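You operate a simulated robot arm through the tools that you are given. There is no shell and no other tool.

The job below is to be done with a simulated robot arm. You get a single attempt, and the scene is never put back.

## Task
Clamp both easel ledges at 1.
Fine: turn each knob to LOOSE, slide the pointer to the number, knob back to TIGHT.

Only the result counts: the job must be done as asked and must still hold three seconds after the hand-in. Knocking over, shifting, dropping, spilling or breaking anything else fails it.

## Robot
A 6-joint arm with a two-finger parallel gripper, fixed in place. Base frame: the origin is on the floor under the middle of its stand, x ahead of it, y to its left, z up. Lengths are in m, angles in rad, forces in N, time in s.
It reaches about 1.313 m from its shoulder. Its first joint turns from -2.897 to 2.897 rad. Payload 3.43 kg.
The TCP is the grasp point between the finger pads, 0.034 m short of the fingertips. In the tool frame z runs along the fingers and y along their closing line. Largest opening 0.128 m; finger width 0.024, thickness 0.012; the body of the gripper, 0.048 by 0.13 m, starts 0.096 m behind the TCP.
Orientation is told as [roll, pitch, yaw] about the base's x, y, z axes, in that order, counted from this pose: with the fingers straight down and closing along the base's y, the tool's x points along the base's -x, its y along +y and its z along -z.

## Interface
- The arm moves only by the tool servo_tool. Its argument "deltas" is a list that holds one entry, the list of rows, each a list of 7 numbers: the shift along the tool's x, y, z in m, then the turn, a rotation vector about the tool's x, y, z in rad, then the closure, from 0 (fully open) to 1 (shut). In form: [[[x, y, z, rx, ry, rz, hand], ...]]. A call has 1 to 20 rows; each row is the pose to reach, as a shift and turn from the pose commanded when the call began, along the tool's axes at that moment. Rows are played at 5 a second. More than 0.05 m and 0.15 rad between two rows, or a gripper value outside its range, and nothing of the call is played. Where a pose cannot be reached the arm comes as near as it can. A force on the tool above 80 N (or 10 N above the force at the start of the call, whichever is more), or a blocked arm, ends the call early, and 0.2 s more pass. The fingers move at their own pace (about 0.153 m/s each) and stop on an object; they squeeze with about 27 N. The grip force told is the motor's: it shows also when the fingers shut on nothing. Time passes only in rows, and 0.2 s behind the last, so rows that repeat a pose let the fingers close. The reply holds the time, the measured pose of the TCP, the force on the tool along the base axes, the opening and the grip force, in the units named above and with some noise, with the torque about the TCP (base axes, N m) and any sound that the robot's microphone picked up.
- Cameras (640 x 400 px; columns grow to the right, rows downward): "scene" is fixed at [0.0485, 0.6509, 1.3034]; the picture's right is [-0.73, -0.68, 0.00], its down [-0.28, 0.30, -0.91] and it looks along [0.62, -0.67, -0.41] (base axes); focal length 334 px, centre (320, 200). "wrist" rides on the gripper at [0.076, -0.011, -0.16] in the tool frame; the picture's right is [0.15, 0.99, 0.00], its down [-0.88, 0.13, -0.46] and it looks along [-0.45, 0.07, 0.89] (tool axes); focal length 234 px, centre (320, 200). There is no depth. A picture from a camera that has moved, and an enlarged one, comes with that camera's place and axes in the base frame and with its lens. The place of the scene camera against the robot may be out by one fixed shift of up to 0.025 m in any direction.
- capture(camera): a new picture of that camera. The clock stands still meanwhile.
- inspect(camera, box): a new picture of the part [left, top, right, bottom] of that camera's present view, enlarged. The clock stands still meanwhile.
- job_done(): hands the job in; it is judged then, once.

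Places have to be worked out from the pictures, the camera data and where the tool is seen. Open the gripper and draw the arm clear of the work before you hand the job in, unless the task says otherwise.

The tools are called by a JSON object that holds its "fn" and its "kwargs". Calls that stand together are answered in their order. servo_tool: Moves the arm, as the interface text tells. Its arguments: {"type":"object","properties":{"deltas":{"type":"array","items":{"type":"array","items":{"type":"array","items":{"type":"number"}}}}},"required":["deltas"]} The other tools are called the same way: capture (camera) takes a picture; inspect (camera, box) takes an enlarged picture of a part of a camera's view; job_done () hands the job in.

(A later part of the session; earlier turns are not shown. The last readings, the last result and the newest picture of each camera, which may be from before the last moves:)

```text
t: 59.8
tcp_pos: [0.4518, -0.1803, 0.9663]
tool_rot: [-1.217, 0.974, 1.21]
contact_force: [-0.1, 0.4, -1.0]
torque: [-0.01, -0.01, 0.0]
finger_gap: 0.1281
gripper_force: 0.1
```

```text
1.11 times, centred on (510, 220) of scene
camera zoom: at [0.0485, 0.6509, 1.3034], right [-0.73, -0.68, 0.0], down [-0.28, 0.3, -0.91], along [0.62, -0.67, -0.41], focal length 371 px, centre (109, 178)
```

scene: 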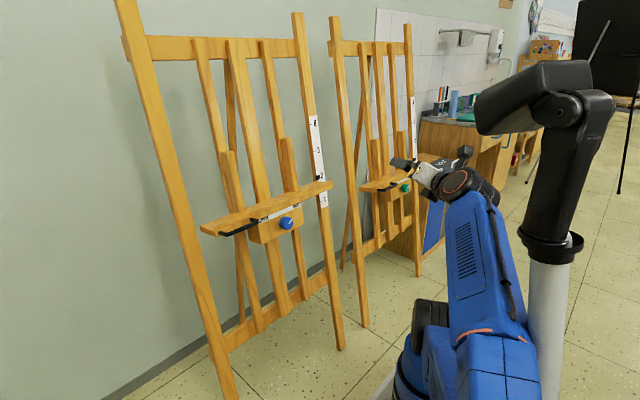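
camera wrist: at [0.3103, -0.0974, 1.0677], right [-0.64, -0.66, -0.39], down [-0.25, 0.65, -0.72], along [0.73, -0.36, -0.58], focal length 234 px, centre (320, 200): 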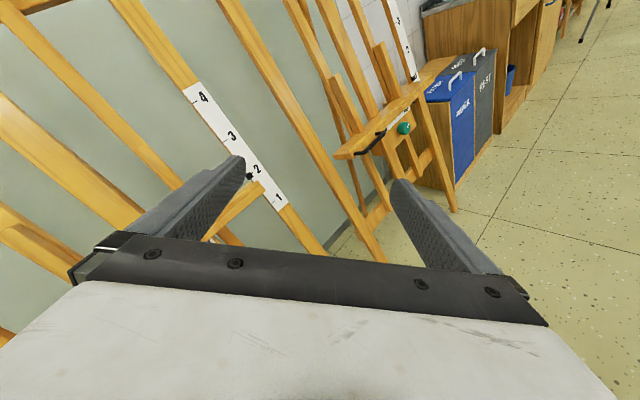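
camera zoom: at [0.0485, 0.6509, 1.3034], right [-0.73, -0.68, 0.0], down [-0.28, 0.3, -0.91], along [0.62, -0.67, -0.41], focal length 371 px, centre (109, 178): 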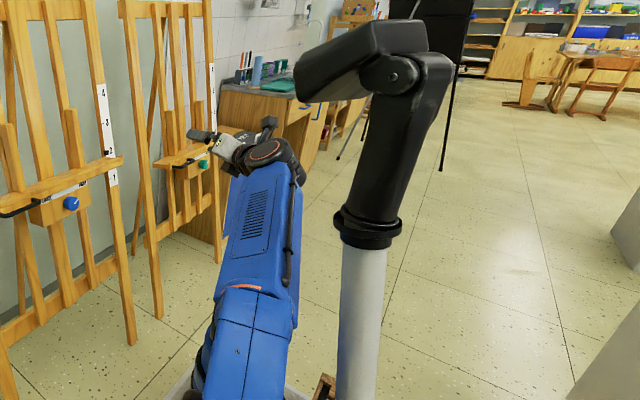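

The black head went back exactly to its original place, so that contact was light and elastic. It's a post beside the arm that the elbow brushed, so the elbow must rotate away from it before it rises. I'll nudge the wrist slightly in -x, which should swing the elbow forward and away from the post.

{"fn": "servo_tool", "kwargs": {"deltas": [[[0.001, 0.003, -0.0039, 0, 0, 0, 0], [0.002, 0.006, -0.0078, 0, 0, 0, 0], [0.003, 0.009, -0.0117, 0, 0, 0, 0], [0.003, 0.009, -0.0117, 0, 0, 0, 0]]]}}

{"fn": "inspect", "kwargs": {"camera": "scene", "box": [380, 40, 640, 400]}}

```text
t: 60.8
tcp_pos: [0.4442, -0.1839, 0.962]
tool_rot: [-1.198, 0.991, 1.161]
contact_force: [-0.5, -0.6, 0.5]
torque: [0.02, 0.02, -0.01]
finger_gap: 0.1279
gripper_force: 0.1
out of reach, approached as far as the arm can: row 3, 4
```

```text
1.11 times, centred on (510, 220) of scene
camera zoom: at [0.0485, 0.6509, 1.3034], right [-0.73, -0.68, 0.0], down [-0.28, 0.3, -0.91], along [0.62, -0.67, -0.41], focal length 371 px, centre (109, 178)
```

zoom: 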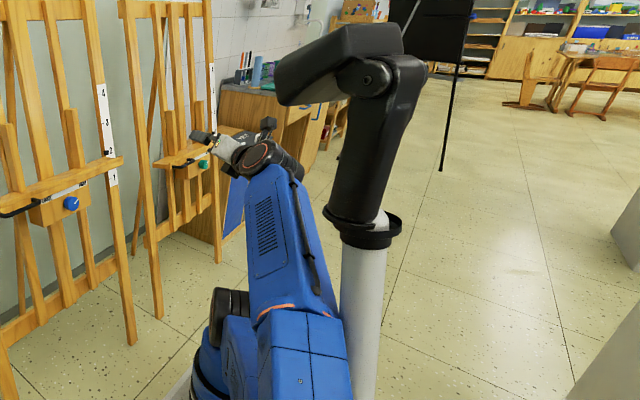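

That was the wrong way: the elbow swung back toward the post and nudged its head again. I'll reverse it with +x, which swings the elbow forward.

{"fn": "servo_tool", "kwargs": {"deltas": [[[-0.0005, -0.0075, 0.0069, 0, 0, 0, 0], [-0.001, -0.0149, 0.0138, 0, 0, 0, 0], [-0.0015, -0.0224, 0.0208, 0, 0, 0, 0], [-0.002, -0.0298, 0.0277, 0, 0, 0, 0], [-0.0025, -0.0373, 0.0346, 0, 0, 0, 0], [-0.0025, -0.0373, 0.0346, 0, 0, 0, 0]]]}}

{"fn": "inspect", "kwargs": {"camera": "scene", "box": [380, 40, 640, 400]}}

{"fn": "capture", "kwargs": {"camera": "scene"}}

```text
t: 62.2
tcp_pos: [0.4882, -0.1751, 0.9782]
tool_rot: [-1.218, 0.975, 1.206]
contact_force: [0.1, 0.0, 0.4]
torque: [0.0, -0.03, -0.02]
finger_gap: 0.1278
gripper_force: 0.0
```

```text
1.11 times, centred on (510, 220) of scene
camera zoom: at [0.0485, 0.6509, 1.3034], right [-0.73, -0.68, 0.0], down [-0.28, 0.3, -0.91], along [0.62, -0.67, -0.41], focal length 371 px, centre (109, 178)
```

zoom: 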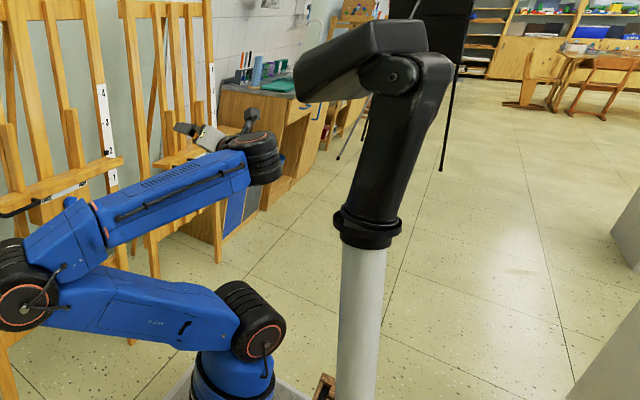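

```text
taken
```

scene: 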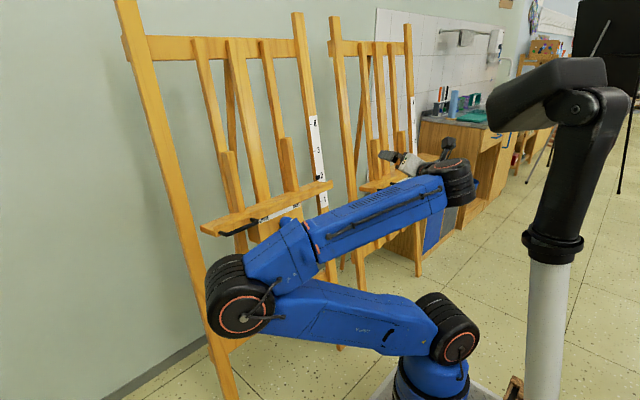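

The post's head is back in place and the elbow is now well clear of it. The whole arm is visible: it's folded with the wrist almost above its base axis. I'll raise the wrist straight up first, so the elbow tucks in away from both the easel and the post.

{"fn": "servo_tool", "kwargs": {"deltas": [[[0.0372, -0.0237, -0.0088, 0, 0, 0, 0], [0.0744, -0.0474, -0.0175, 0, 0, 0, 0], [0.1117, -0.0712, -0.0263, 0, 0, 0, 0], [0.1489, -0.0949, -0.0351, 0, 0, 0, 0], [0.1861, -0.1186, -0.0439, 0, 0, 0, 0], [0.1861, -0.1186, -0.0439, 0, 0, 0, 0]]]}}

{"fn": "capture", "kwargs": {"camera": "scene"}}

```text
t: 63.6
tcp_pos: [0.4898, -0.176, 1.2021]
tool_rot: [-1.217, 0.976, 1.205]
contact_force: [-0.8, -0.1, 0.0]
torque: [0.05, 0.02, 0.01]
finger_gap: 0.1277
gripper_force: 0.1
```

```text
taken
```

scene: 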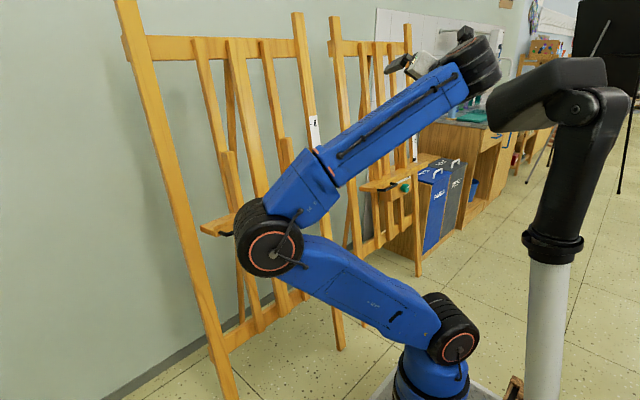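

That's working; the elbow is rising cleanly. I'll continue upward another 0.22 m.

{"fn": "servo_tool", "kwargs": {"deltas": [[[0.0364, -0.0232, -0.0086, 0, 0, 0, 0], [0.0728, -0.0464, -0.0172, 0, 0, 0, 0], [0.1092, -0.0696, -0.0257, 0, 0, 0, 0], [0.1456, -0.0928, -0.0343, 0, 0, 0, 0], [0.182, -0.116, -0.0429, 0, 0, 0, 0], [0.182, -0.116, -0.0429, 0, 0, 0, 0]]]}}

{"fn": "capture", "kwargs": {"camera": "scene"}}

```text
t: 65.0
tcp_pos: [0.4901, -0.1769, 1.4215]
tool_rot: [-1.216, 0.979, 1.207]
contact_force: [0.5, 0.4, -0.1]
torque: [-0.04, 0.0, 0.02]
finger_gap: 0.1281
gripper_force: 0.1
```

```text
taken
```

scene: 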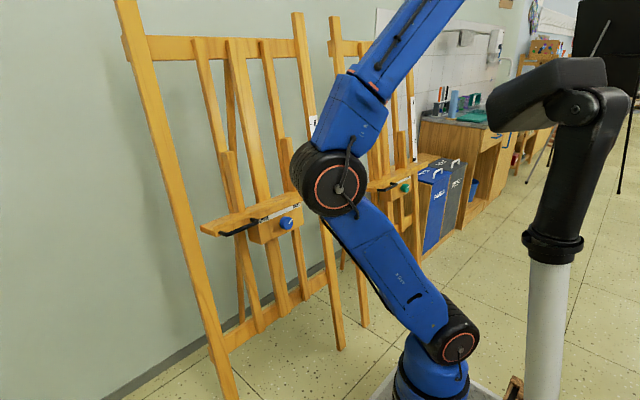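

The arm is tucked and high. I'll now take the wrist back across the base axis, away from the elbow, in small steps.

{"fn": "servo_tool", "kwargs": {"deltas": [[[0.0186, 0.0296, -0.0014, 0, 0, 0, 0], [0.0371, 0.0593, -0.0028, 0, 0, 0, 0], [0.0557, 0.0889, -0.0042, 0, 0, 0, 0], [0.0742, 0.1185, -0.0056, 0, 0, 0, 0], [0.0928, 0.1482, -0.007, 0, 0, 0, 0]]]}}

{"fn": "capture", "kwargs": {"camera": "scene"}}

```text
t: 66.2
tcp_pos: [0.3745, -0.3094, 1.4223]
tool_rot: [-1.216, 0.978, 1.206]
contact_force: [1.7, 0.9, -0.7]
torque: [-0.01, 0.0, -0.08]
finger_gap: 0.1283
gripper_force: 0.1
out of reach, approached as far as the arm can: row 1, 2
```

```text
taken
```

scene: 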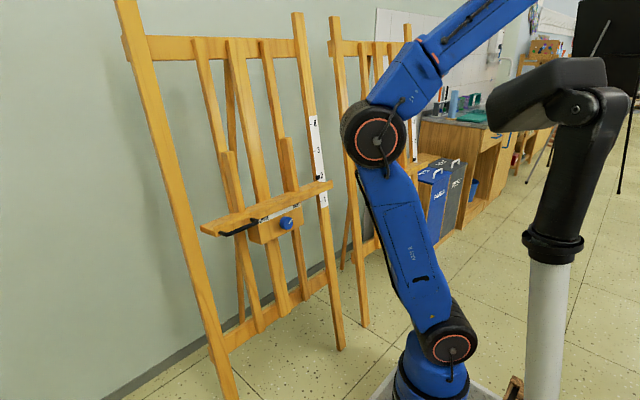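

The wrist is through and the arm is back in its normal elbow-up posture. I'll continue out to the right side.

{"fn": "servo_tool", "kwargs": {"deltas": [[[0.0069, 0.0217, 0.0346, 0, 0, 0, 0], [0.0138, 0.0435, 0.0692, 0, 0, 0, 0], [0.0207, 0.0652, 0.1038, 0, 0, 0, 0], [0.0276, 0.087, 0.1385, 0, 0, 0, 0], [0.0345, 0.1087, 0.1731, 0, 0, 0, 0], [0.0414, 0.1304, 0.2077, 0, 0, 0, 0], [0.0483, 0.1522, 0.2423, 0, 0, 0, 0], [0.0552, 0.1739, 0.2769, 0, 0, 0, 0], [0.0552, 0.1739, 0.2769, 0, 0, 0, 0]]]}}

{"fn": "capture", "kwargs": {"camera": "scene"}}

```text
t: 68.2
tcp_pos: [0.4744, -0.6112, 1.3185]
tool_rot: [-1.217, 0.975, 1.205]
contact_force: [0.4, 0.3, 0.2]
torque: [0.02, 0.01, -0.02]
finger_gap: 0.1281
gripper_force: 0.1
```

```text
taken
```

scene: 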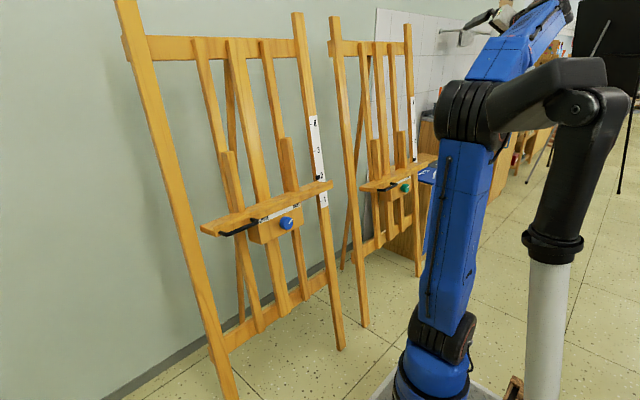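

The arm is back in its original posture and nothing else has moved. For A I'll grip the knob with the tool tilted down from above, because reach forbids a level tool there. First I'll unwind the wrist roll.

{"fn": "servo_tool", "kwargs": {"deltas": [[[0, 0, 0, 0, 0, -0.14, 0], [0, 0, 0, 0, 0, -0.28, 0], [0, 0, 0, 0, 0, -0.42, 0], [0, 0, 0, 0, 0, -0.56, 0], [0, 0, 0, 0, 0, -0.7, 0], [0, 0, 0, 0, 0, -0.84, 0], [0, 0, 0, 0, 0, -0.98, 0], [0, 0, 0, 0, 0, -1.12, 0], [0, 0, 0, 0, 0, -1.26, 0], [0, 0, 0, 0, 0, -1.4, 0], [0, 0, 0, 0, 0, -1.54, 0], [0, 0, 0, 0, 0, -1.68, 0], [0, 0, 0, 0, 0, -1.82, 0], [0, 0, 0, 0, 0, -1.96, 0], [0, 0, 0, 0, 0, -2.1, 0], [0, 0, 0, 0, 0, -2.24, 0], [0, 0, 0, 0, 0, -2.38, 0], [0, 0, 0, 0, 0, -2.52, 0], [0, 0, 0, 0, 0, -2.66, 0], [0, 0, 0, 0, 0, -2.8, 0]]]}}

{"fn": "servo_tool", "kwargs": {"deltas": [[[0, 0, 0, 0, 0, -0.13, 0], [0, 0, 0, 0, 0, -0.26, 0], [0, 0, 0, 0, 0, -0.39, 0], [0, 0, 0, 0, 0, -0.52, 0], [0, 0, 0, 0, 0, -0.65, 0], [0, 0, 0, 0, 0, -0.78, 0], [0, 0, 0, 0, 0, -0.909, 0], [0, 0, 0, 0, 0, -0.909, 0]]]}}

```text
t: 72.4
tcp_pos: [0.4746, -0.6102, 1.3224]
tool_rot: [1.324, -0.651, -2.08]
contact_force: [-0.4, -0.5, 0.4]
torque: [0.0, 0.01, 0.0]
finger_gap: 0.128
gripper_force: 0.1
```

```text
t: 74.2
tcp_pos: [0.4751, -0.6107, 1.3227]
tool_rot: [-0.015, -1.375, -0.645]
contact_force: [-0.5, 0.3, 0.1]
torque: [0.0, 0.04, -0.03]
finger_gap: 0.128
gripper_force: 0.1
```

Next I'll swing to the tilted-down orientation (fingers about 24° off vertical, pointing toward the easels), moving slightly forward.

{"fn": "servo_tool", "kwargs": {"deltas": [[[0.0215, 0.0239, 0.0023, -0.067, 0.1156, -0.0533, 0], [0.043, 0.0478, 0.0047, -0.134, 0.2312, -0.1067, 0], [0.0645, 0.0717, 0.007, -0.201, 0.3467, -0.16, 0], [0.0861, 0.0957, 0.0094, -0.268, 0.4623, -0.2133, 0], [0.1076, 0.1196, 0.0117, -0.335, 0.5779, -0.2666, 0], [0.1291, 0.1435, 0.014, -0.402, 0.6935, -0.32, 0], [0.1506, 0.1674, 0.0164, -0.469, 0.809, -0.3733, 0], [0.1721, 0.1913, 0.0187, -0.536, 0.9246, -0.4266, 0], [0.1721, 0.1913, 0.0187, -0.536, 0.9246, -0.4266, 0]]]}}

{"fn": "capture", "kwargs": {"camera": "scene"}}

{"fn": "capture", "kwargs": {"camera": "wrist"}}

```text
t: 76.2
tcp_pos: [0.5795, -0.4499, 1.1501]
tool_rot: [0.002, -0.414, -0.001]
contact_force: [-0.7, -0.2, -0.5]
torque: [-0.01, 0.01, -0.03]
finger_gap: 0.1279
gripper_force: 0.1
```

```text
taken
```

scene: 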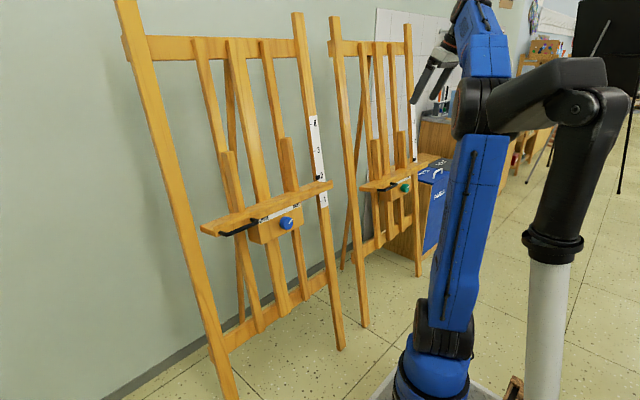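

```text
taken
camera wrist: at [0.4461, -0.4617, 1.2658], right [-0.13, 0.99, -0.06], down [0.62, 0.13, 0.77], along [0.77, 0.07, -0.63], focal length 234 px, centre (320, 200)
```

wrist: 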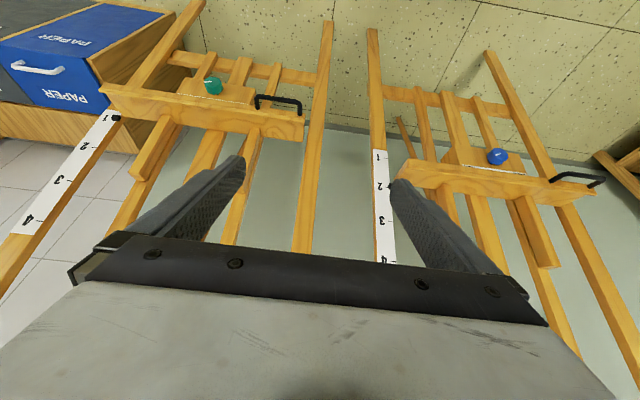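

Clear view of both easels: B at 1, A still at 2. I'll move across to A at a safe height with this tilted tool.

{"fn": "servo_tool", "kwargs": {"deltas": [[[0.0031, 0.0427, 0.0116, 0, 0, 0, 0], [0.0062, 0.0855, 0.0231, 0, 0, 0, 0], [0.0093, 0.1282, 0.0347, 0, 0, 0, 0], [0.0124, 0.1709, 0.0462, 0, 0, 0, 0], [0.0155, 0.2136, 0.0578, 0, 0, 0, 0], [0.0185, 0.2564, 0.0693, 0, 0, 0, 0], [0.0216, 0.2991, 0.0809, 0, 0, 0, 0], [0.0247, 0.3418, 0.0924, 0, 0, 0, 0], [0.0278, 0.3845, 0.104, 0, 0, 0, 0], [0.0309, 0.4273, 0.1155, 0, 0, 0, 0], [0.034, 0.47, 0.1271, 0, 0, 0, 0], [0.034, 0.47, 0.1271, 0, 0, 0, 0]]]}}

{"fn": "capture", "kwargs": {"camera": "wrist"}}

{"fn": "capture", "kwargs": {"camera": "scene"}}

```text
t: 78.8
tcp_pos: [0.5993, 0.0193, 1.0218]
tool_rot: [0.002, -0.415, -0.002]
contact_force: [0.8, -0.2, -1.0]
torque: [-0.02, 0.0, -0.02]
finger_gap: 0.1281
gripper_force: 0.0
```

```text
taken
camera wrist: at [0.4658, 0.0067, 1.1366], right [-0.13, 0.99, -0.06], down [0.62, 0.13, 0.77], along [0.77, 0.07, -0.63], focal length 234 px, centre (320, 200)
```

wrist: 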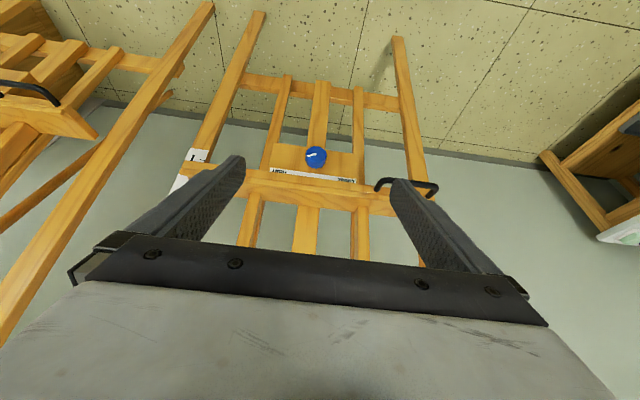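

```text
taken
```

scene: 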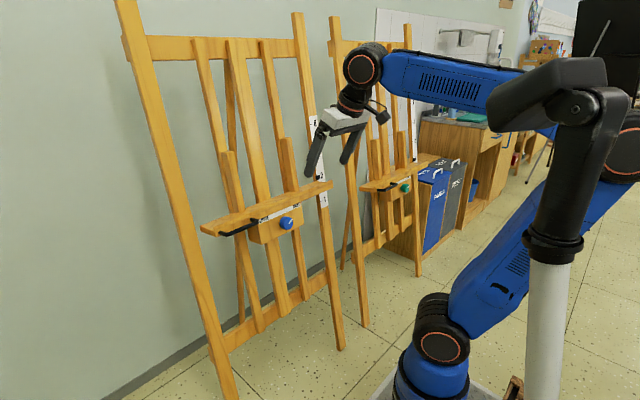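

The arm is in a healthy elbow-up posture, clear of the post. I'll zoom in on knob A from here.

{"fn": "inspect", "kwargs": {"camera": "wrist", "box": [250, 110, 390, 200]}}

{"fn": "inspect", "kwargs": {"camera": "wrist", "box": [340, 150, 460, 225]}}

```text
4.44 times, centred on (320, 155) of wrist
camera zoom: at [0.4658, 0.0067, 1.1366], right [-0.13, 0.99, -0.06], down [0.62, 0.13, 0.77], along [0.77, 0.07, -0.63], focal length 1041 px, centre (320, 400)
```

zoom: 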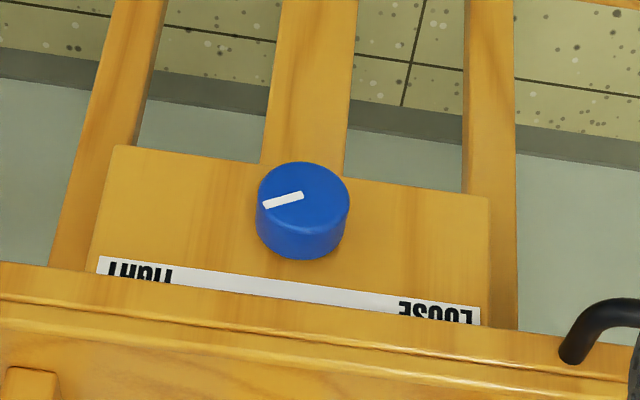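

```text
5.33 times, centred on (400, 188) of wrist
camera zoom: at [0.4658, 0.0067, 1.1366], right [-0.13, 0.99, -0.06], down [0.62, 0.13, 0.77], along [0.77, 0.07, -0.63], focal length 1249 px, centre (-107, 267)
```

zoom: 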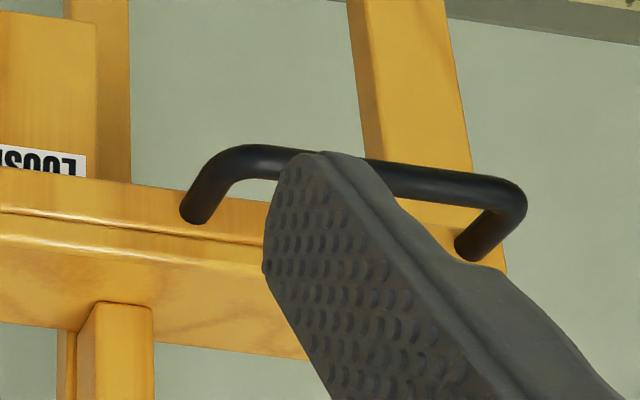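

Knob A's face centre comes to (0.777, 0.020, 0.765), its face is square-on, and the handle starts 12 cm to its left. I'll come down to a stand-off 8 cm in front of the grip pose, and then rehearse the turning sweep in free space.

{"fn": "servo_tool", "kwargs": {"deltas": [[[0.0014, 0, 0.0405, 0, 0, 0, 0.3], [0.0029, 0, 0.081, 0, 0, 0, 0.5], [0.0043, 0, 0.1215, 0, 0, 0, 0.5], [0.0057, 0, 0.1619, 0, 0, 0, 0.5], [0.0072, 0, 0.2024, 0, 0, 0, 0.5], [0.0086, 0, 0.2429, 0, 0, 0, 0.5], [0.0086, 0, 0.2429, 0, 0, 0, 0.5]]]}}

{"fn": "capture", "kwargs": {"camera": "wrist"}}

{"fn": "capture", "kwargs": {"camera": "scene"}}

```text
t: 80.4
tcp_pos: [0.6904, 0.0196, 0.7921]
tool_rot: [0.002, -0.417, -0.001]
contact_force: [0.9, -0.5, 0.5]
torque: [0.0, -0.01, 0.0]
finger_gap: 0.0641
gripper_force: 0.1
```

```text
taken
camera wrist: at [0.5561, 0.0073, 0.9076], right [-0.13, 0.99, -0.06], down [0.62, 0.13, 0.77], along [0.77, 0.07, -0.63], focal length 234 px, centre (320, 200)
```

wrist: 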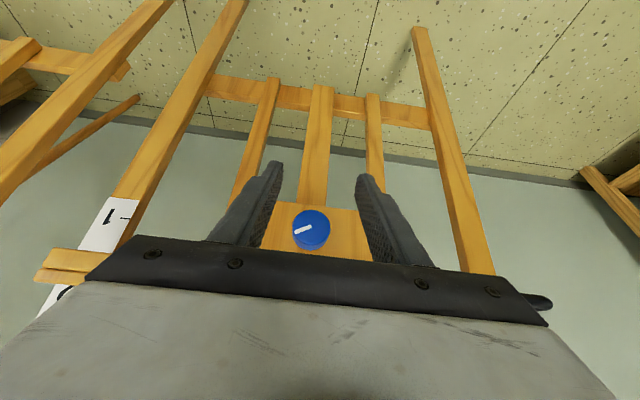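

```text
taken
```

scene: 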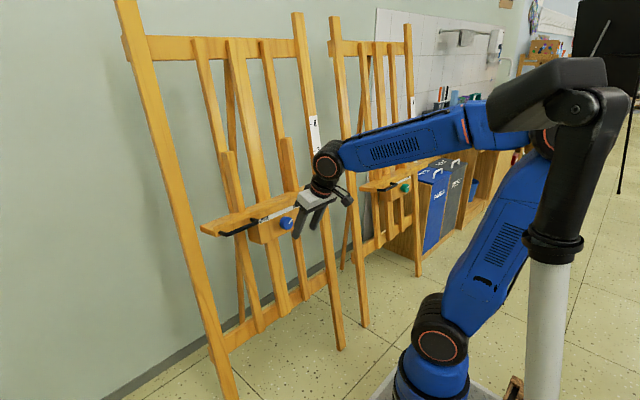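

The stand-off is reached. I'll rehearse the clockwise part of the sweep, wrist swinging to the right by 75°, about the knob axis in free space.

{"fn": "servo_tool", "kwargs": {"deltas": [[[0.0001, -0.0027, 0.0002, -0.1134, 0, 0.0655, 0.5], [0.0004, -0.0054, 0.0006, -0.2269, 0, 0.131, 0.5], [0.0008, -0.008, 0.0014, -0.3403, 0, 0.1965, 0.5], [0.0014, -0.0105, 0.0024, -0.4538, 0, 0.262, 0.5], [0.0022, -0.0128, 0.0038, -0.5672, 0, 0.3275, 0.5], [0.0031, -0.0149, 0.0053, -0.6807, 0, 0.393, 0.5], [0.0041, -0.0167, 0.0071, -0.7941, 0, 0.4585, 0.5], [0.0053, -0.0182, 0.0091, -0.9076, 0, 0.524, 0.5], [0.0065, -0.0194, 0.0112, -1.021, 0, 0.5895, 0.5], [0.0078, -0.0203, 0.0135, -1.1336, 0, 0.6545, 0.5], [0.0078, -0.0203, 0.0135, -1.1336, 0, 0.6545, 0.5]]]}}

{"fn": "capture", "kwargs": {"camera": "wrist"}}

{"fn": "capture", "kwargs": {"camera": "scene"}}

```text
t: 82.8
tcp_pos: [0.6882, -0.0002, 0.7788]
tool_rot: [1.293, -0.033, -0.507]
contact_force: [-0.7, -0.2, -1.1]
torque: [-0.02, 0.01, -0.01]
finger_gap: 0.0639
gripper_force: 0.0
```

```text
taken
camera wrist: at [0.5447, -0.1014, 0.809], right [-0.02, 0.32, 0.95], down [0.57, -0.77, 0.28], along [0.82, 0.54, -0.17], focal length 234 px, centre (320, 200)
```

wrist: 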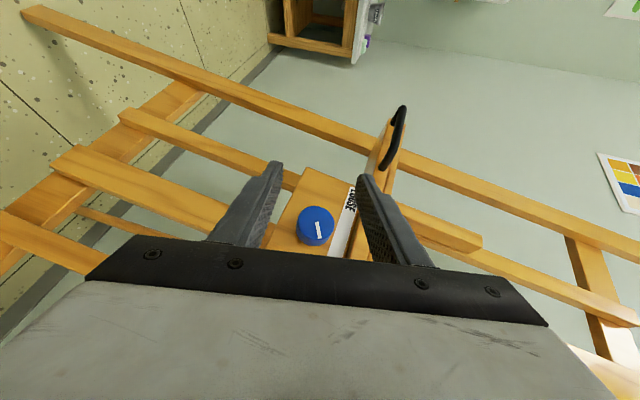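

```text
taken
```

scene: 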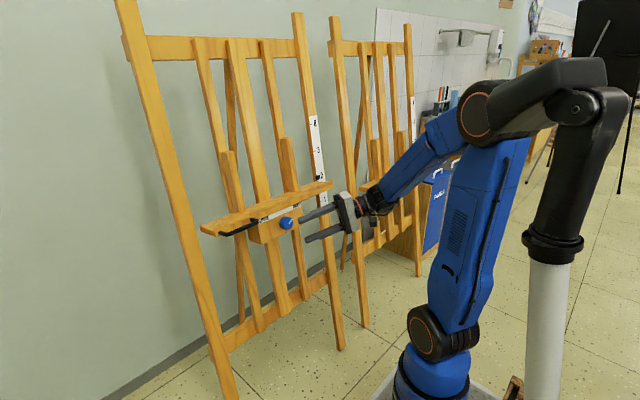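

The right-hand end is reachable. Next I'll rehearse the full 120° counter-clockwise sweep, still 8 cm clear of the knob.

{"fn": "servo_tool", "kwargs": {"deltas": [[[0.0001, 0.0027, 0.0002, 0.1134, 0, -0.0655, 0.5], [0.0004, 0.0054, 0.0006, 0.2269, 0, -0.131, 0.5], [0.0008, 0.008, 0.0014, 0.3403, 0, -0.1965, 0.5], [0.0014, 0.0105, 0.0024, 0.4538, 0, -0.262, 0.5], [0.0022, 0.0128, 0.0038, 0.5672, 0, -0.3275, 0.5], [0.0031, 0.0149, 0.0053, 0.6807, 0, -0.393, 0.5], [0.0041, 0.0167, 0.0071, 0.7941, 0, -0.4585, 0.5], [0.0053, 0.0182, 0.0091, 0.9076, 0, -0.524, 0.5], [0.0065, 0.0194, 0.0112, 1.021, 0, -0.5895, 0.5], [0.0078, 0.0203, 0.0135, 1.1345, 0, -0.655, 0.5], [0.0091, 0.0208, 0.0158, 1.2479, 0, -0.7205, 0.5], [0.0105, 0.021, 0.0182, 1.3614, 0, -0.786, 0.5], [0.0119, 0.0208, 0.0206, 1.4748, 0, -0.8515, 0.5], [0.0132, 0.0203, 0.0229, 1.5882, 0, -0.917, 0.5], [0.0145, 0.0194, 0.0252, 1.7017, 0, -0.9825, 0.5], [0.0158, 0.0182, 0.0273, 1.8151, 0, -1.048, 0.5], [0.0158, 0.0182, 0.0273, 1.8151, 0, -1.048, 0.5]]]}}

{"fn": "capture", "kwargs": {"camera": "wrist"}}

{"fn": "capture", "kwargs": {"camera": "scene"}}

```text
t: 86.4
tcp_pos: [0.6898, 0.0349, 0.7879]
tool_rot: [-0.816, -0.259, 0.373]
contact_force: [0.2, 0.5, -0.4]
torque: [0.02, 0.01, 0.01]
finger_gap: 0.0641
gripper_force: 0.2
```

```text
taken
camera wrist: at [0.5535, 0.0976, 0.8819], right [-0.21, 0.65, -0.73], down [0.59, 0.68, 0.44], along [0.78, -0.34, -0.52], focal length 234 px, centre (320, 200)
```

wrist: 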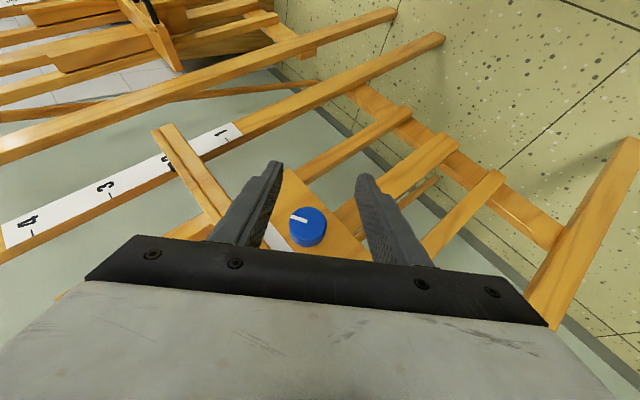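

```text
taken
```

scene: 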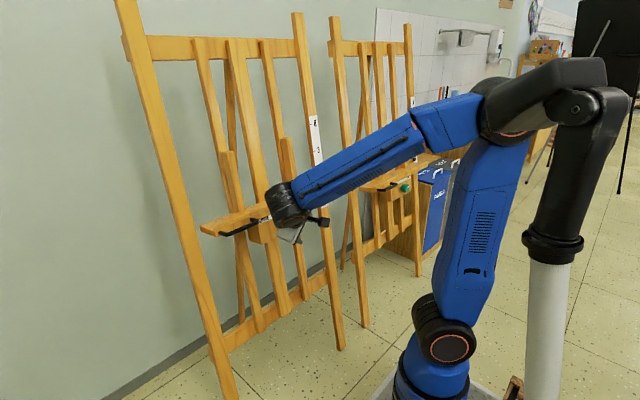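

The full sweep is reachable. The knob's offset in the three views says its axis is about 6 mm higher and 2 mm left of my sweep axis. I'll zoom in to refine it.

{"fn": "inspect", "kwargs": {"camera": "wrist", "box": [270, 190, 350, 260]}}

```text
5.71 times, centred on (310, 225) of wrist
camera zoom: at [0.5535, 0.0976, 0.8819], right [-0.21, 0.65, -0.73], down [0.59, 0.68, 0.44], along [0.78, -0.34, -0.52], focal length 1338 px, centre (377, 57)
```

zoom: 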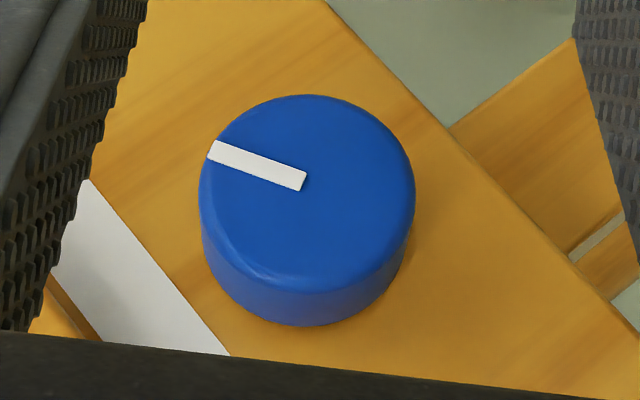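

Combining the rays puts the knob face at about (0.774, 0.020, 0.768), so the sweep axis must rise about 6 mm. I'll sweep back clockwise to the right-hand start pose with that correction.

{"fn": "servo_tool", "kwargs": {"deltas": [[[-0.0025, -0.006, -0.0043, -0.1134, 0, 0.0655, 0.5], [-0.0022, -0.0087, -0.0039, -0.2269, 0, 0.131, 0.5], [-0.0018, -0.0113, -0.0031, -0.3403, 0, 0.1965, 0.5], [-0.0012, -0.0138, -0.0021, -0.4538, 0, 0.262, 0.5], [-0.0004, -0.0161, -0.0007, -0.5672, 0, 0.3275, 0.5], [0.0005, -0.0182, 0.0008, -0.6807, 0, 0.393, 0.5], [0.0015, -0.02, 0.0026, -0.7941, 0, 0.4585, 0.5], [0.0027, -0.0215, 0.0046, -0.9076, 0, 0.524, 0.5], [0.0039, -0.0227, 0.0067, -1.021, 0, 0.5895, 0.5], [0.0052, -0.0236, 0.009, -1.1345, 0, 0.655, 0.5], [0.0065, -0.0241, 0.0113, -1.2479, 0, 0.7205, 0.5], [0.0079, -0.0243, 0.0137, -1.3614, 0, 0.786, 0.5], [0.0093, -0.0241, 0.0161, -1.4748, 0, 0.8515, 0.5], [0.0106, -0.0236, 0.0184, -1.5882, 0, 0.917, 0.5], [0.0119, -0.0227, 0.0207, -1.7017, 0, 0.9825, 0.5], [0.0132, -0.0215, 0.0228, -1.8151, 0, 1.048, 0.5], [0.0132, -0.0215, 0.0228, -1.8151, 0, 1.048, 0.5]]]}}

{"fn": "capture", "kwargs": {"camera": "wrist"}}

{"fn": "inspect", "kwargs": {"camera": "wrist", "box": [270, 190, 350, 260]}}

```text
t: 90.0
tcp_pos: [0.6891, 0.0013, 0.7841]
tool_rot: [1.29, -0.033, -0.507]
contact_force: [0.6, 0.5, -0.8]
torque: [0.02, -0.02, -0.01]
finger_gap: 0.0641
gripper_force: 0.1
```

```text
taken
camera wrist: at [0.5456, -0.0993, 0.8147], right [-0.02, 0.32, 0.95], down [0.57, -0.77, 0.28], along [0.82, 0.54, -0.17], focal length 234 px, centre (320, 200)
```

wrist: 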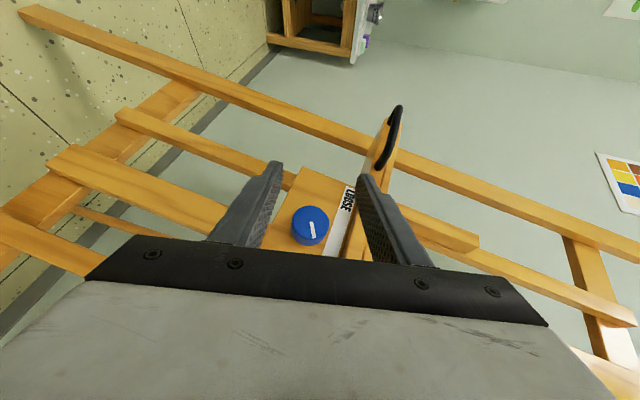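

```text
5.71 times, centred on (310, 225) of wrist
camera zoom: at [0.5456, -0.0993, 0.8147], right [-0.02, 0.32, 0.95], down [0.57, -0.77, 0.28], along [0.82, 0.54, -0.17], focal length 1338 px, centre (377, 57)
```

zoom: 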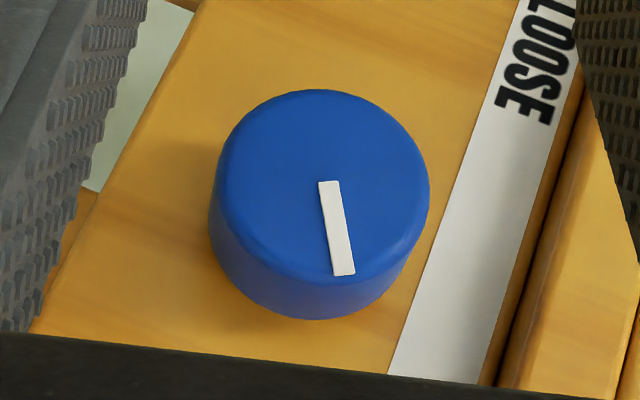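

The sweep axis now lines up with the knob; the face is exactly where I predicted it in the image. I'll narrow the gap to 51 mm and advance 60 mm along the knob axis, then check before the last bit.

{"fn": "servo_tool", "kwargs": {"deltas": [[[0, 0, 0, 0, 0, 0, 0.6], [-0.013, 0, 0.0075, 0, 0, 0, 0.6], [-0.026, 0, 0.015, 0, 0, 0, 0.6], [-0.039, 0, 0.0225, 0, 0, 0, 0.6], [-0.052, 0, 0.03, 0, 0, 0, 0.6], [-0.052, 0, 0.03, 0, 0, 0, 0.6]]]}}

{"fn": "capture", "kwargs": {"camera": "wrist"}}

{"fn": "inspect", "kwargs": {"camera": "scene", "box": [260, 170, 360, 250]}}

```text
t: 91.4
tcp_pos: [0.7498, -0.0001, 0.7783]
tool_rot: [1.289, -0.033, -0.506]
contact_force: [0.3, 0.5, 1.4]
torque: [0.01, -0.02, 0.03]
finger_gap: 0.0512
gripper_force: 0.0
```

```text
taken
camera wrist: at [0.6065, -0.1003, 0.8086], right [-0.02, 0.33, 0.95], down [0.57, -0.77, 0.28], along [0.82, 0.54, -0.17], focal length 234 px, centre (320, 200)
```

wrist: 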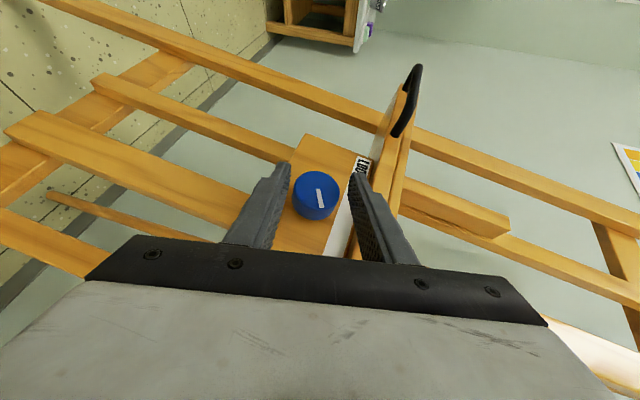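

```text
5.00 times, centred on (310, 210) of scene
camera zoom: at [0.0485, 0.6509, 1.3034], right [-0.73, -0.68, 0.0], down [-0.28, 0.3, -0.91], along [0.62, -0.67, -0.41], focal length 1671 px, centre (370, 150)
```

zoom: 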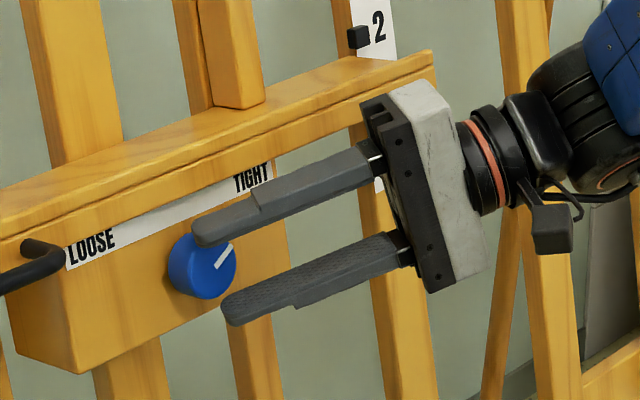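

The fingers straddle the knob nicely from the right. I'll zoom in to confirm before the final 13 mm.

{"fn": "inspect", "kwargs": {"camera": "wrist", "box": [260, 150, 380, 240]}}

```text
4.44 times, centred on (320, 195) of wrist
camera zoom: at [0.6065, -0.1003, 0.8086], right [-0.02, 0.33, 0.95], down [0.57, -0.77, 0.28], along [0.82, 0.54, -0.17], focal length 1041 px, centre (320, 222)
```

zoom: 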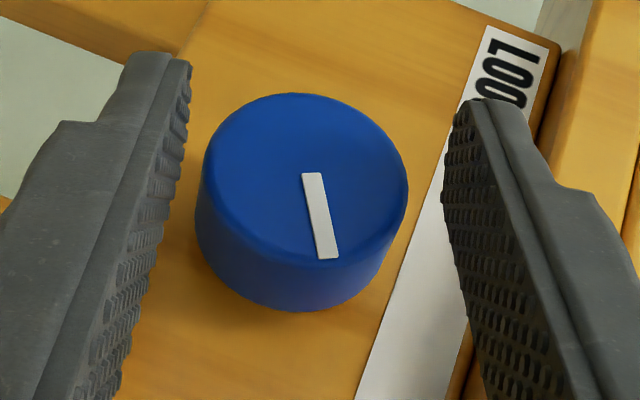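

It's aligned within about 1 mm. I'll advance the last 13 mm and then close gently on the knob.

{"fn": "servo_tool", "kwargs": {"deltas": [[[-0.0038, -0.001, 0.0022, 0, 0, 0, 0.6], [-0.0075, -0.001, 0.0043, 0, 0, 0, 0.6], [-0.0113, -0.001, 0.0065, 0, 0, 0, 0.6], [-0.0113, -0.001, 0.0065, 0, 0, 0, 0.6]]]}}

{"fn": "inspect", "kwargs": {"camera": "scene", "box": [260, 170, 360, 250]}}

{"fn": "inspect", "kwargs": {"camera": "wrist", "box": [260, 150, 380, 240]}}

```text
t: 92.4
tcp_pos: [0.7613, 0.0005, 0.7756]
tool_rot: [1.289, -0.034, -0.506]
contact_force: [0.7, -0.3, 0.6]
torque: [0.04, 0.02, -0.03]
finger_gap: 0.0512
gripper_force: 0.0
```

```text
5.00 times, centred on (310, 210) of scene
camera zoom: at [0.0485, 0.6509, 1.3034], right [-0.73, -0.68, 0.0], down [-0.28, 0.3, -0.91], along [0.62, -0.67, -0.41], focal length 1671 px, centre (370, 150)
```

zoom: 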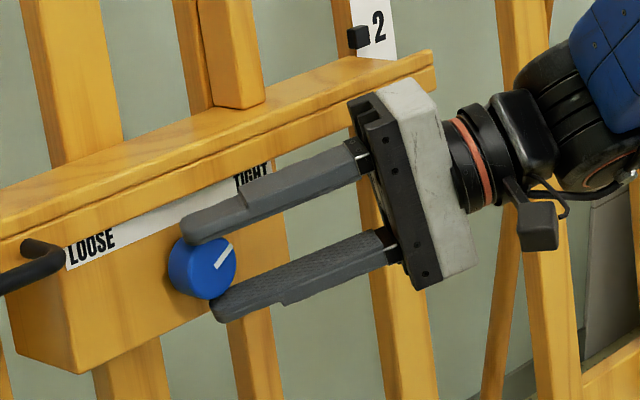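

```text
4.44 times, centred on (320, 195) of wrist
camera zoom: at [0.6179, -0.1005, 0.8064], right [-0.02, 0.33, 0.95], down [0.57, -0.77, 0.28], along [0.82, 0.54, -0.17], focal length 1041 px, centre (320, 222)
```

zoom: 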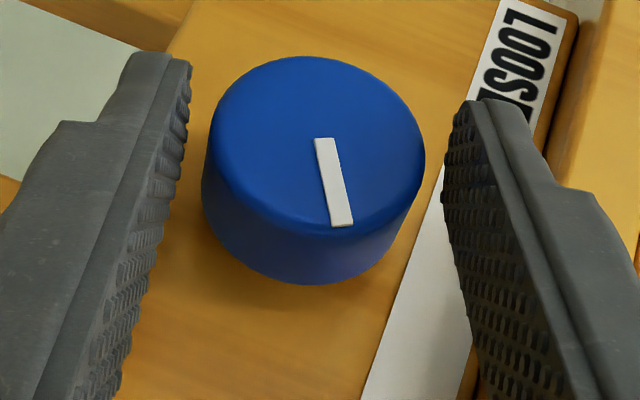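

No contact so far, and there's room. I'll go 2 mm deeper and close on the knob.

{"fn": "servo_tool", "kwargs": {"deltas": [[[-0.0017, 0, 0.001, 0, 0, 0, 0.6], [-0.0017, 0, 0.001, 0, 0, 0, 0.66], [-0.0017, 0, 0.001, 0, 0, 0, 0.8], [-0.0017, 0, 0.001, 0, 0, 0, 1], [-0.0017, 0, 0.001, 0, 0, 0, 1], [-0.0017, 0, 0.001, 0, 0, 0, 1]]]}}

{"fn": "inspect", "kwargs": {"camera": "wrist", "box": [260, 150, 380, 240]}}

{"fn": "inspect", "kwargs": {"camera": "scene", "box": [260, 170, 360, 250]}}

```text
t: 93.8
tcp_pos: [0.7614, -0.0011, 0.7753]
tool_rot: [1.288, -0.032, -0.507]
contact_force: [-6.6, -5.7, -18.5]
torque: [-0.53, 1.16, -0.51]
finger_gap: 0.0411
gripper_force: 45.3
```

```text
4.44 times, centred on (320, 195) of wrist
camera zoom: at [0.6196, -0.1005, 0.8055], right [-0.02, 0.33, 0.95], down [0.57, -0.77, 0.28], along [0.82, 0.54, -0.17], focal length 1041 px, centre (320, 222)
```

zoom: 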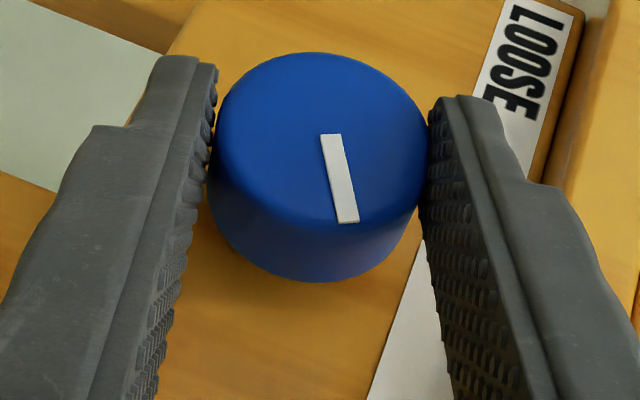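

```text
5.00 times, centred on (310, 210) of scene
camera zoom: at [0.0485, 0.6509, 1.3034], right [-0.73, -0.68, 0.0], down [-0.28, 0.3, -0.91], along [0.62, -0.67, -0.41], focal length 1671 px, centre (370, 150)
```

zoom: 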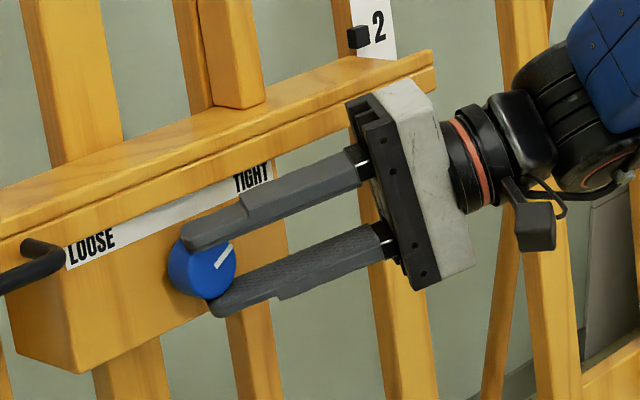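

It's gripped at 41.1 mm, with about 19 N pushing the tool down along the closing line. I'll shift 1 mm that way to relieve it.

{"fn": "servo_tool", "kwargs": {"deltas": [[[0, -0.001, 0, 0, 0, 0, 1], [0, -0.001, 0, 0, 0, 0, 1]]]}}

```text
t: 94.4
tcp_pos: [0.7623, -0.0007, 0.7739]
tool_rot: [1.292, -0.033, -0.505]
contact_force: [-11.7, -8.1, -7.1]
torque: [-0.11, 1.24, 0.39]
finger_gap: 0.0413
gripper_force: 45.0
```

The load is about 16 N now. I'll start the counter-clockwise turn about the knob's axis, 0.26 rad first, with a small relief shift.

{"fn": "servo_tool", "kwargs": {"deltas": [[[0.0002, -0.0004, -0.0004, 0, 0, 0, 1], [0.0003, 0.0023, -0.0003, 0.1126, 0, -0.065, 1], [0.0005, 0.0049, 0.0002, 0.2252, 0, -0.13, 1], [0.0005, 0.0049, 0.0002, 0.2252, 0, -0.13, 1]]]}}

{"fn": "inspect", "kwargs": {"camera": "wrist", "box": [260, 150, 380, 240]}}

```text
t: 95.4
tcp_pos: [0.7636, 0.0016, 0.7794]
tool_rot: [1.06, -0.154, -0.454]
contact_force: [-14.8, -12.0, 2.3]
torque: [0.0, -0.19, 0.26]
finger_gap: 0.0412
gripper_force: 45.3
```

```text
4.44 times, centred on (320, 195) of wrist
camera zoom: at [0.6228, -0.0913, 0.8351], right [-0.04, 0.56, 0.83], down [0.59, -0.66, 0.47], along [0.81, 0.51, -0.3], focal length 1041 px, centre (320, 222)
```

zoom: 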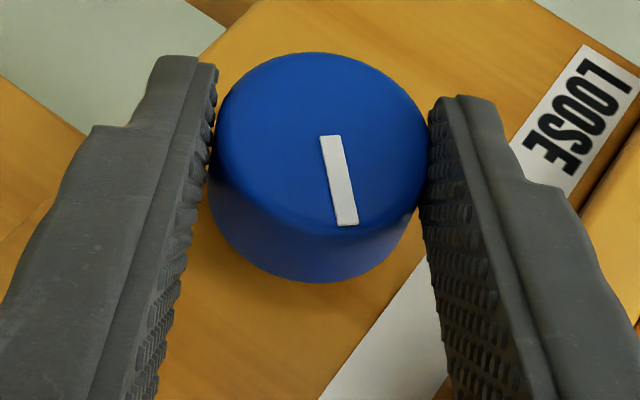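

The knob follows. I'll continue with another 0.39 rad, including relief.

{"fn": "servo_tool", "kwargs": {"deltas": [[[0.0003, -0.0002, -0.0005, 0, 0, 0, 1], [0.0004, 0.0025, -0.0004, 0.1126, 0, -0.065, 1], [0.0006, 0.0051, 0.0001, 0.2252, 0, -0.13, 1], [0.0011, 0.0076, 0.0008, 0.3377, 0, -0.195, 1], [0.0011, 0.0076, 0.0008, 0.3377, 0, -0.195, 1]]]}}

```text
t: 96.6
tcp_pos: [0.7632, 0.0059, 0.7857]
tool_rot: [0.692, -0.301, -0.328]
contact_force: [2.5, 1.2, -8.9]
torque: [-0.05, 0.32, 0.26]
finger_gap: 0.041
gripper_force: 44.7
```

The loads are small. Another 0.52 rad.

{"fn": "servo_tool", "kwargs": {"deltas": [[[0.0001, 0.0027, 0.0001, 0.1126, 0, -0.065, 1], [0.0003, 0.0053, 0.0006, 0.2252, 0, -0.13, 1], [0.0008, 0.0078, 0.0013, 0.3377, 0, -0.195, 1], [0.0014, 0.0102, 0.0023, 0.4503, 0, -0.26, 1], [0.0014, 0.0102, 0.0023, 0.4503, 0, -0.26, 1]]]}}

{"fn": "inspect", "kwargs": {"camera": "wrist", "box": [260, 150, 380, 240]}}

{"fn": "capture", "kwargs": {"camera": "scene"}}

```text
t: 97.8
tcp_pos: [0.7633, 0.0165, 0.7895]
tool_rot: [0.15, -0.408, -0.076]
contact_force: [0.0, 3.5, -10.3]
torque: [0.07, 0.37, 0.24]
finger_gap: 0.0411
gripper_force: 44.7
```

```text
4.44 times, centred on (320, 195) of wrist
camera zoom: at [0.6299, -0.0088, 0.9023], right [-0.12, 0.99, 0.08], down [0.62, 0.01, 0.78], along [0.77, 0.14, -0.62], focal length 1041 px, centre (320, 222)
```

zoom: 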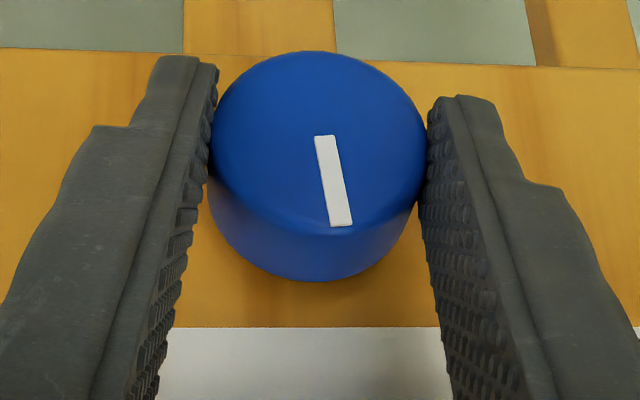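

```text
taken
```

scene: 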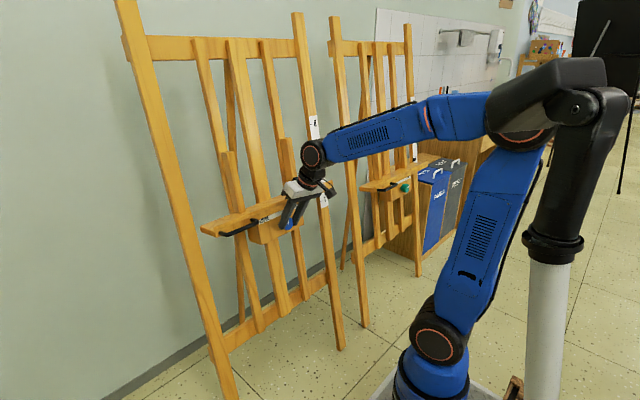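

1.17 rad done and tracking well. I'll do another 0.52 rad with a slight downward relief.

{"fn": "servo_tool", "kwargs": {"deltas": [[[0.0002, 0, 0.0003, 0, 0, 0, 1], [0.0003, 0.0027, 0.0004, 0.1126, 0, -0.065, 1], [0.0005, 0.0053, 0.0009, 0.2252, 0, -0.13, 1], [0.001, 0.0078, 0.0016, 0.3377, 0, -0.195, 1], [0.0016, 0.0102, 0.0026, 0.4503, 0, -0.26, 1], [0.0016, 0.0102, 0.0026, 0.4503, 0, -0.26, 1]]]}}

```text
t: 99.2
tcp_pos: [0.7636, 0.028, 0.7883]
tool_rot: [-0.407, -0.374, 0.198]
contact_force: [-15.4, 11.1, -1.8]
torque: [0.33, -0.21, 0.59]
finger_gap: 0.0411
gripper_force: 45.1
```

I'll relieve and make the final 0.41 rad to LOOSE.

{"fn": "servo_tool", "kwargs": {"deltas": [[[0.0004, 0.0004, -0.0003, 0, 0, 0, 1], [0.0005, 0.0032, -0.0001, 0.1186, 0, -0.0685, 1], [0.0008, 0.0059, 0.0004, 0.2373, 0, -0.137, 1], [0.0012, 0.0086, 0.0012, 0.3551, 0, -0.205, 1], [0.0012, 0.0086, 0.0012, 0.3551, 0, -0.205, 1]]]}}

{"fn": "inspect", "kwargs": {"camera": "wrist", "box": [220, 120, 420, 245]}}

{"fn": "inspect", "kwargs": {"camera": "scene", "box": [260, 150, 360, 230]}}

```text
t: 100.4
tcp_pos: [0.763, 0.0342, 0.7826]
tool_rot: [-0.819, -0.259, 0.374]
contact_force: [-9.3, 20.9, -5.9]
torque: [0.53, 0.3, 0.61]
finger_gap: 0.0408
gripper_force: 45.7
```

```text
3.20 times, centred on (320, 182) of wrist
camera zoom: at [0.6269, 0.0979, 0.8761], right [-0.21, 0.64, -0.74], down [0.59, 0.69, 0.43], along [0.78, -0.34, -0.52], focal length 749 px, centre (320, 256)
```

zoom: 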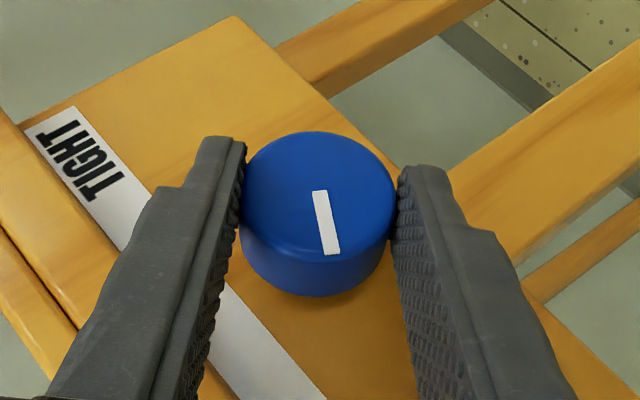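

```text
5.00 times, centred on (310, 190) of scene
camera zoom: at [0.0485, 0.6509, 1.3034], right [-0.73, -0.68, 0.0], down [-0.28, 0.3, -0.91], along [0.62, -0.67, -0.41], focal length 1671 px, centre (370, 250)
```

zoom: 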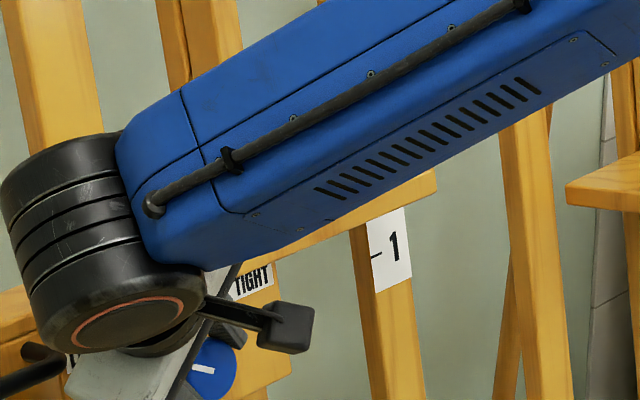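

Knob A has turned 120° with the gripper and is at LOOSE. I'll relieve the side load and pull the ledge down 20 mm along the mast as a test.

{"fn": "servo_tool", "kwargs": {"deltas": [[[0, 0.0007, -0.0005, 0, 0, 0, 1], [0.0018, 0.0043, 0.0025, 0, 0, 0, 1], [0.0036, 0.0078, 0.0056, 0, 0, 0, 1], [0.0054, 0.0114, 0.0086, 0, 0, 0, 1], [0.0071, 0.0149, 0.0116, 0, 0, 0, 1], [0.0071, 0.0149, 0.0116, 0, 0, 0, 1]]]}}

{"fn": "capture", "kwargs": {"camera": "wrist"}}

{"fn": "capture", "kwargs": {"camera": "scene"}}

```text
t: 101.8
tcp_pos: [0.7593, 0.0345, 0.7619]
tool_rot: [-0.818, -0.256, 0.373]
contact_force: [-10.1, 7.6, 2.4]
torque: [0.04, 0.41, -0.27]
finger_gap: 0.0411
gripper_force: 45.1
```

```text
taken
camera wrist: at [0.6236, 0.098, 0.8564], right [-0.21, 0.64, -0.74], down [0.59, 0.68, 0.43], along [0.78, -0.34, -0.52], focal length 234 px, centre (320, 200)
```

wrist: 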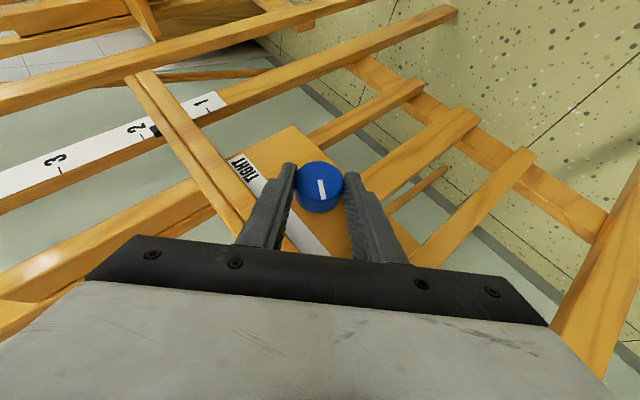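

```text
taken
```

scene: 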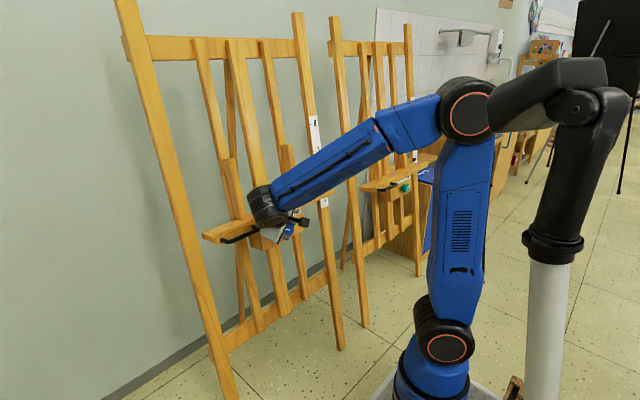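

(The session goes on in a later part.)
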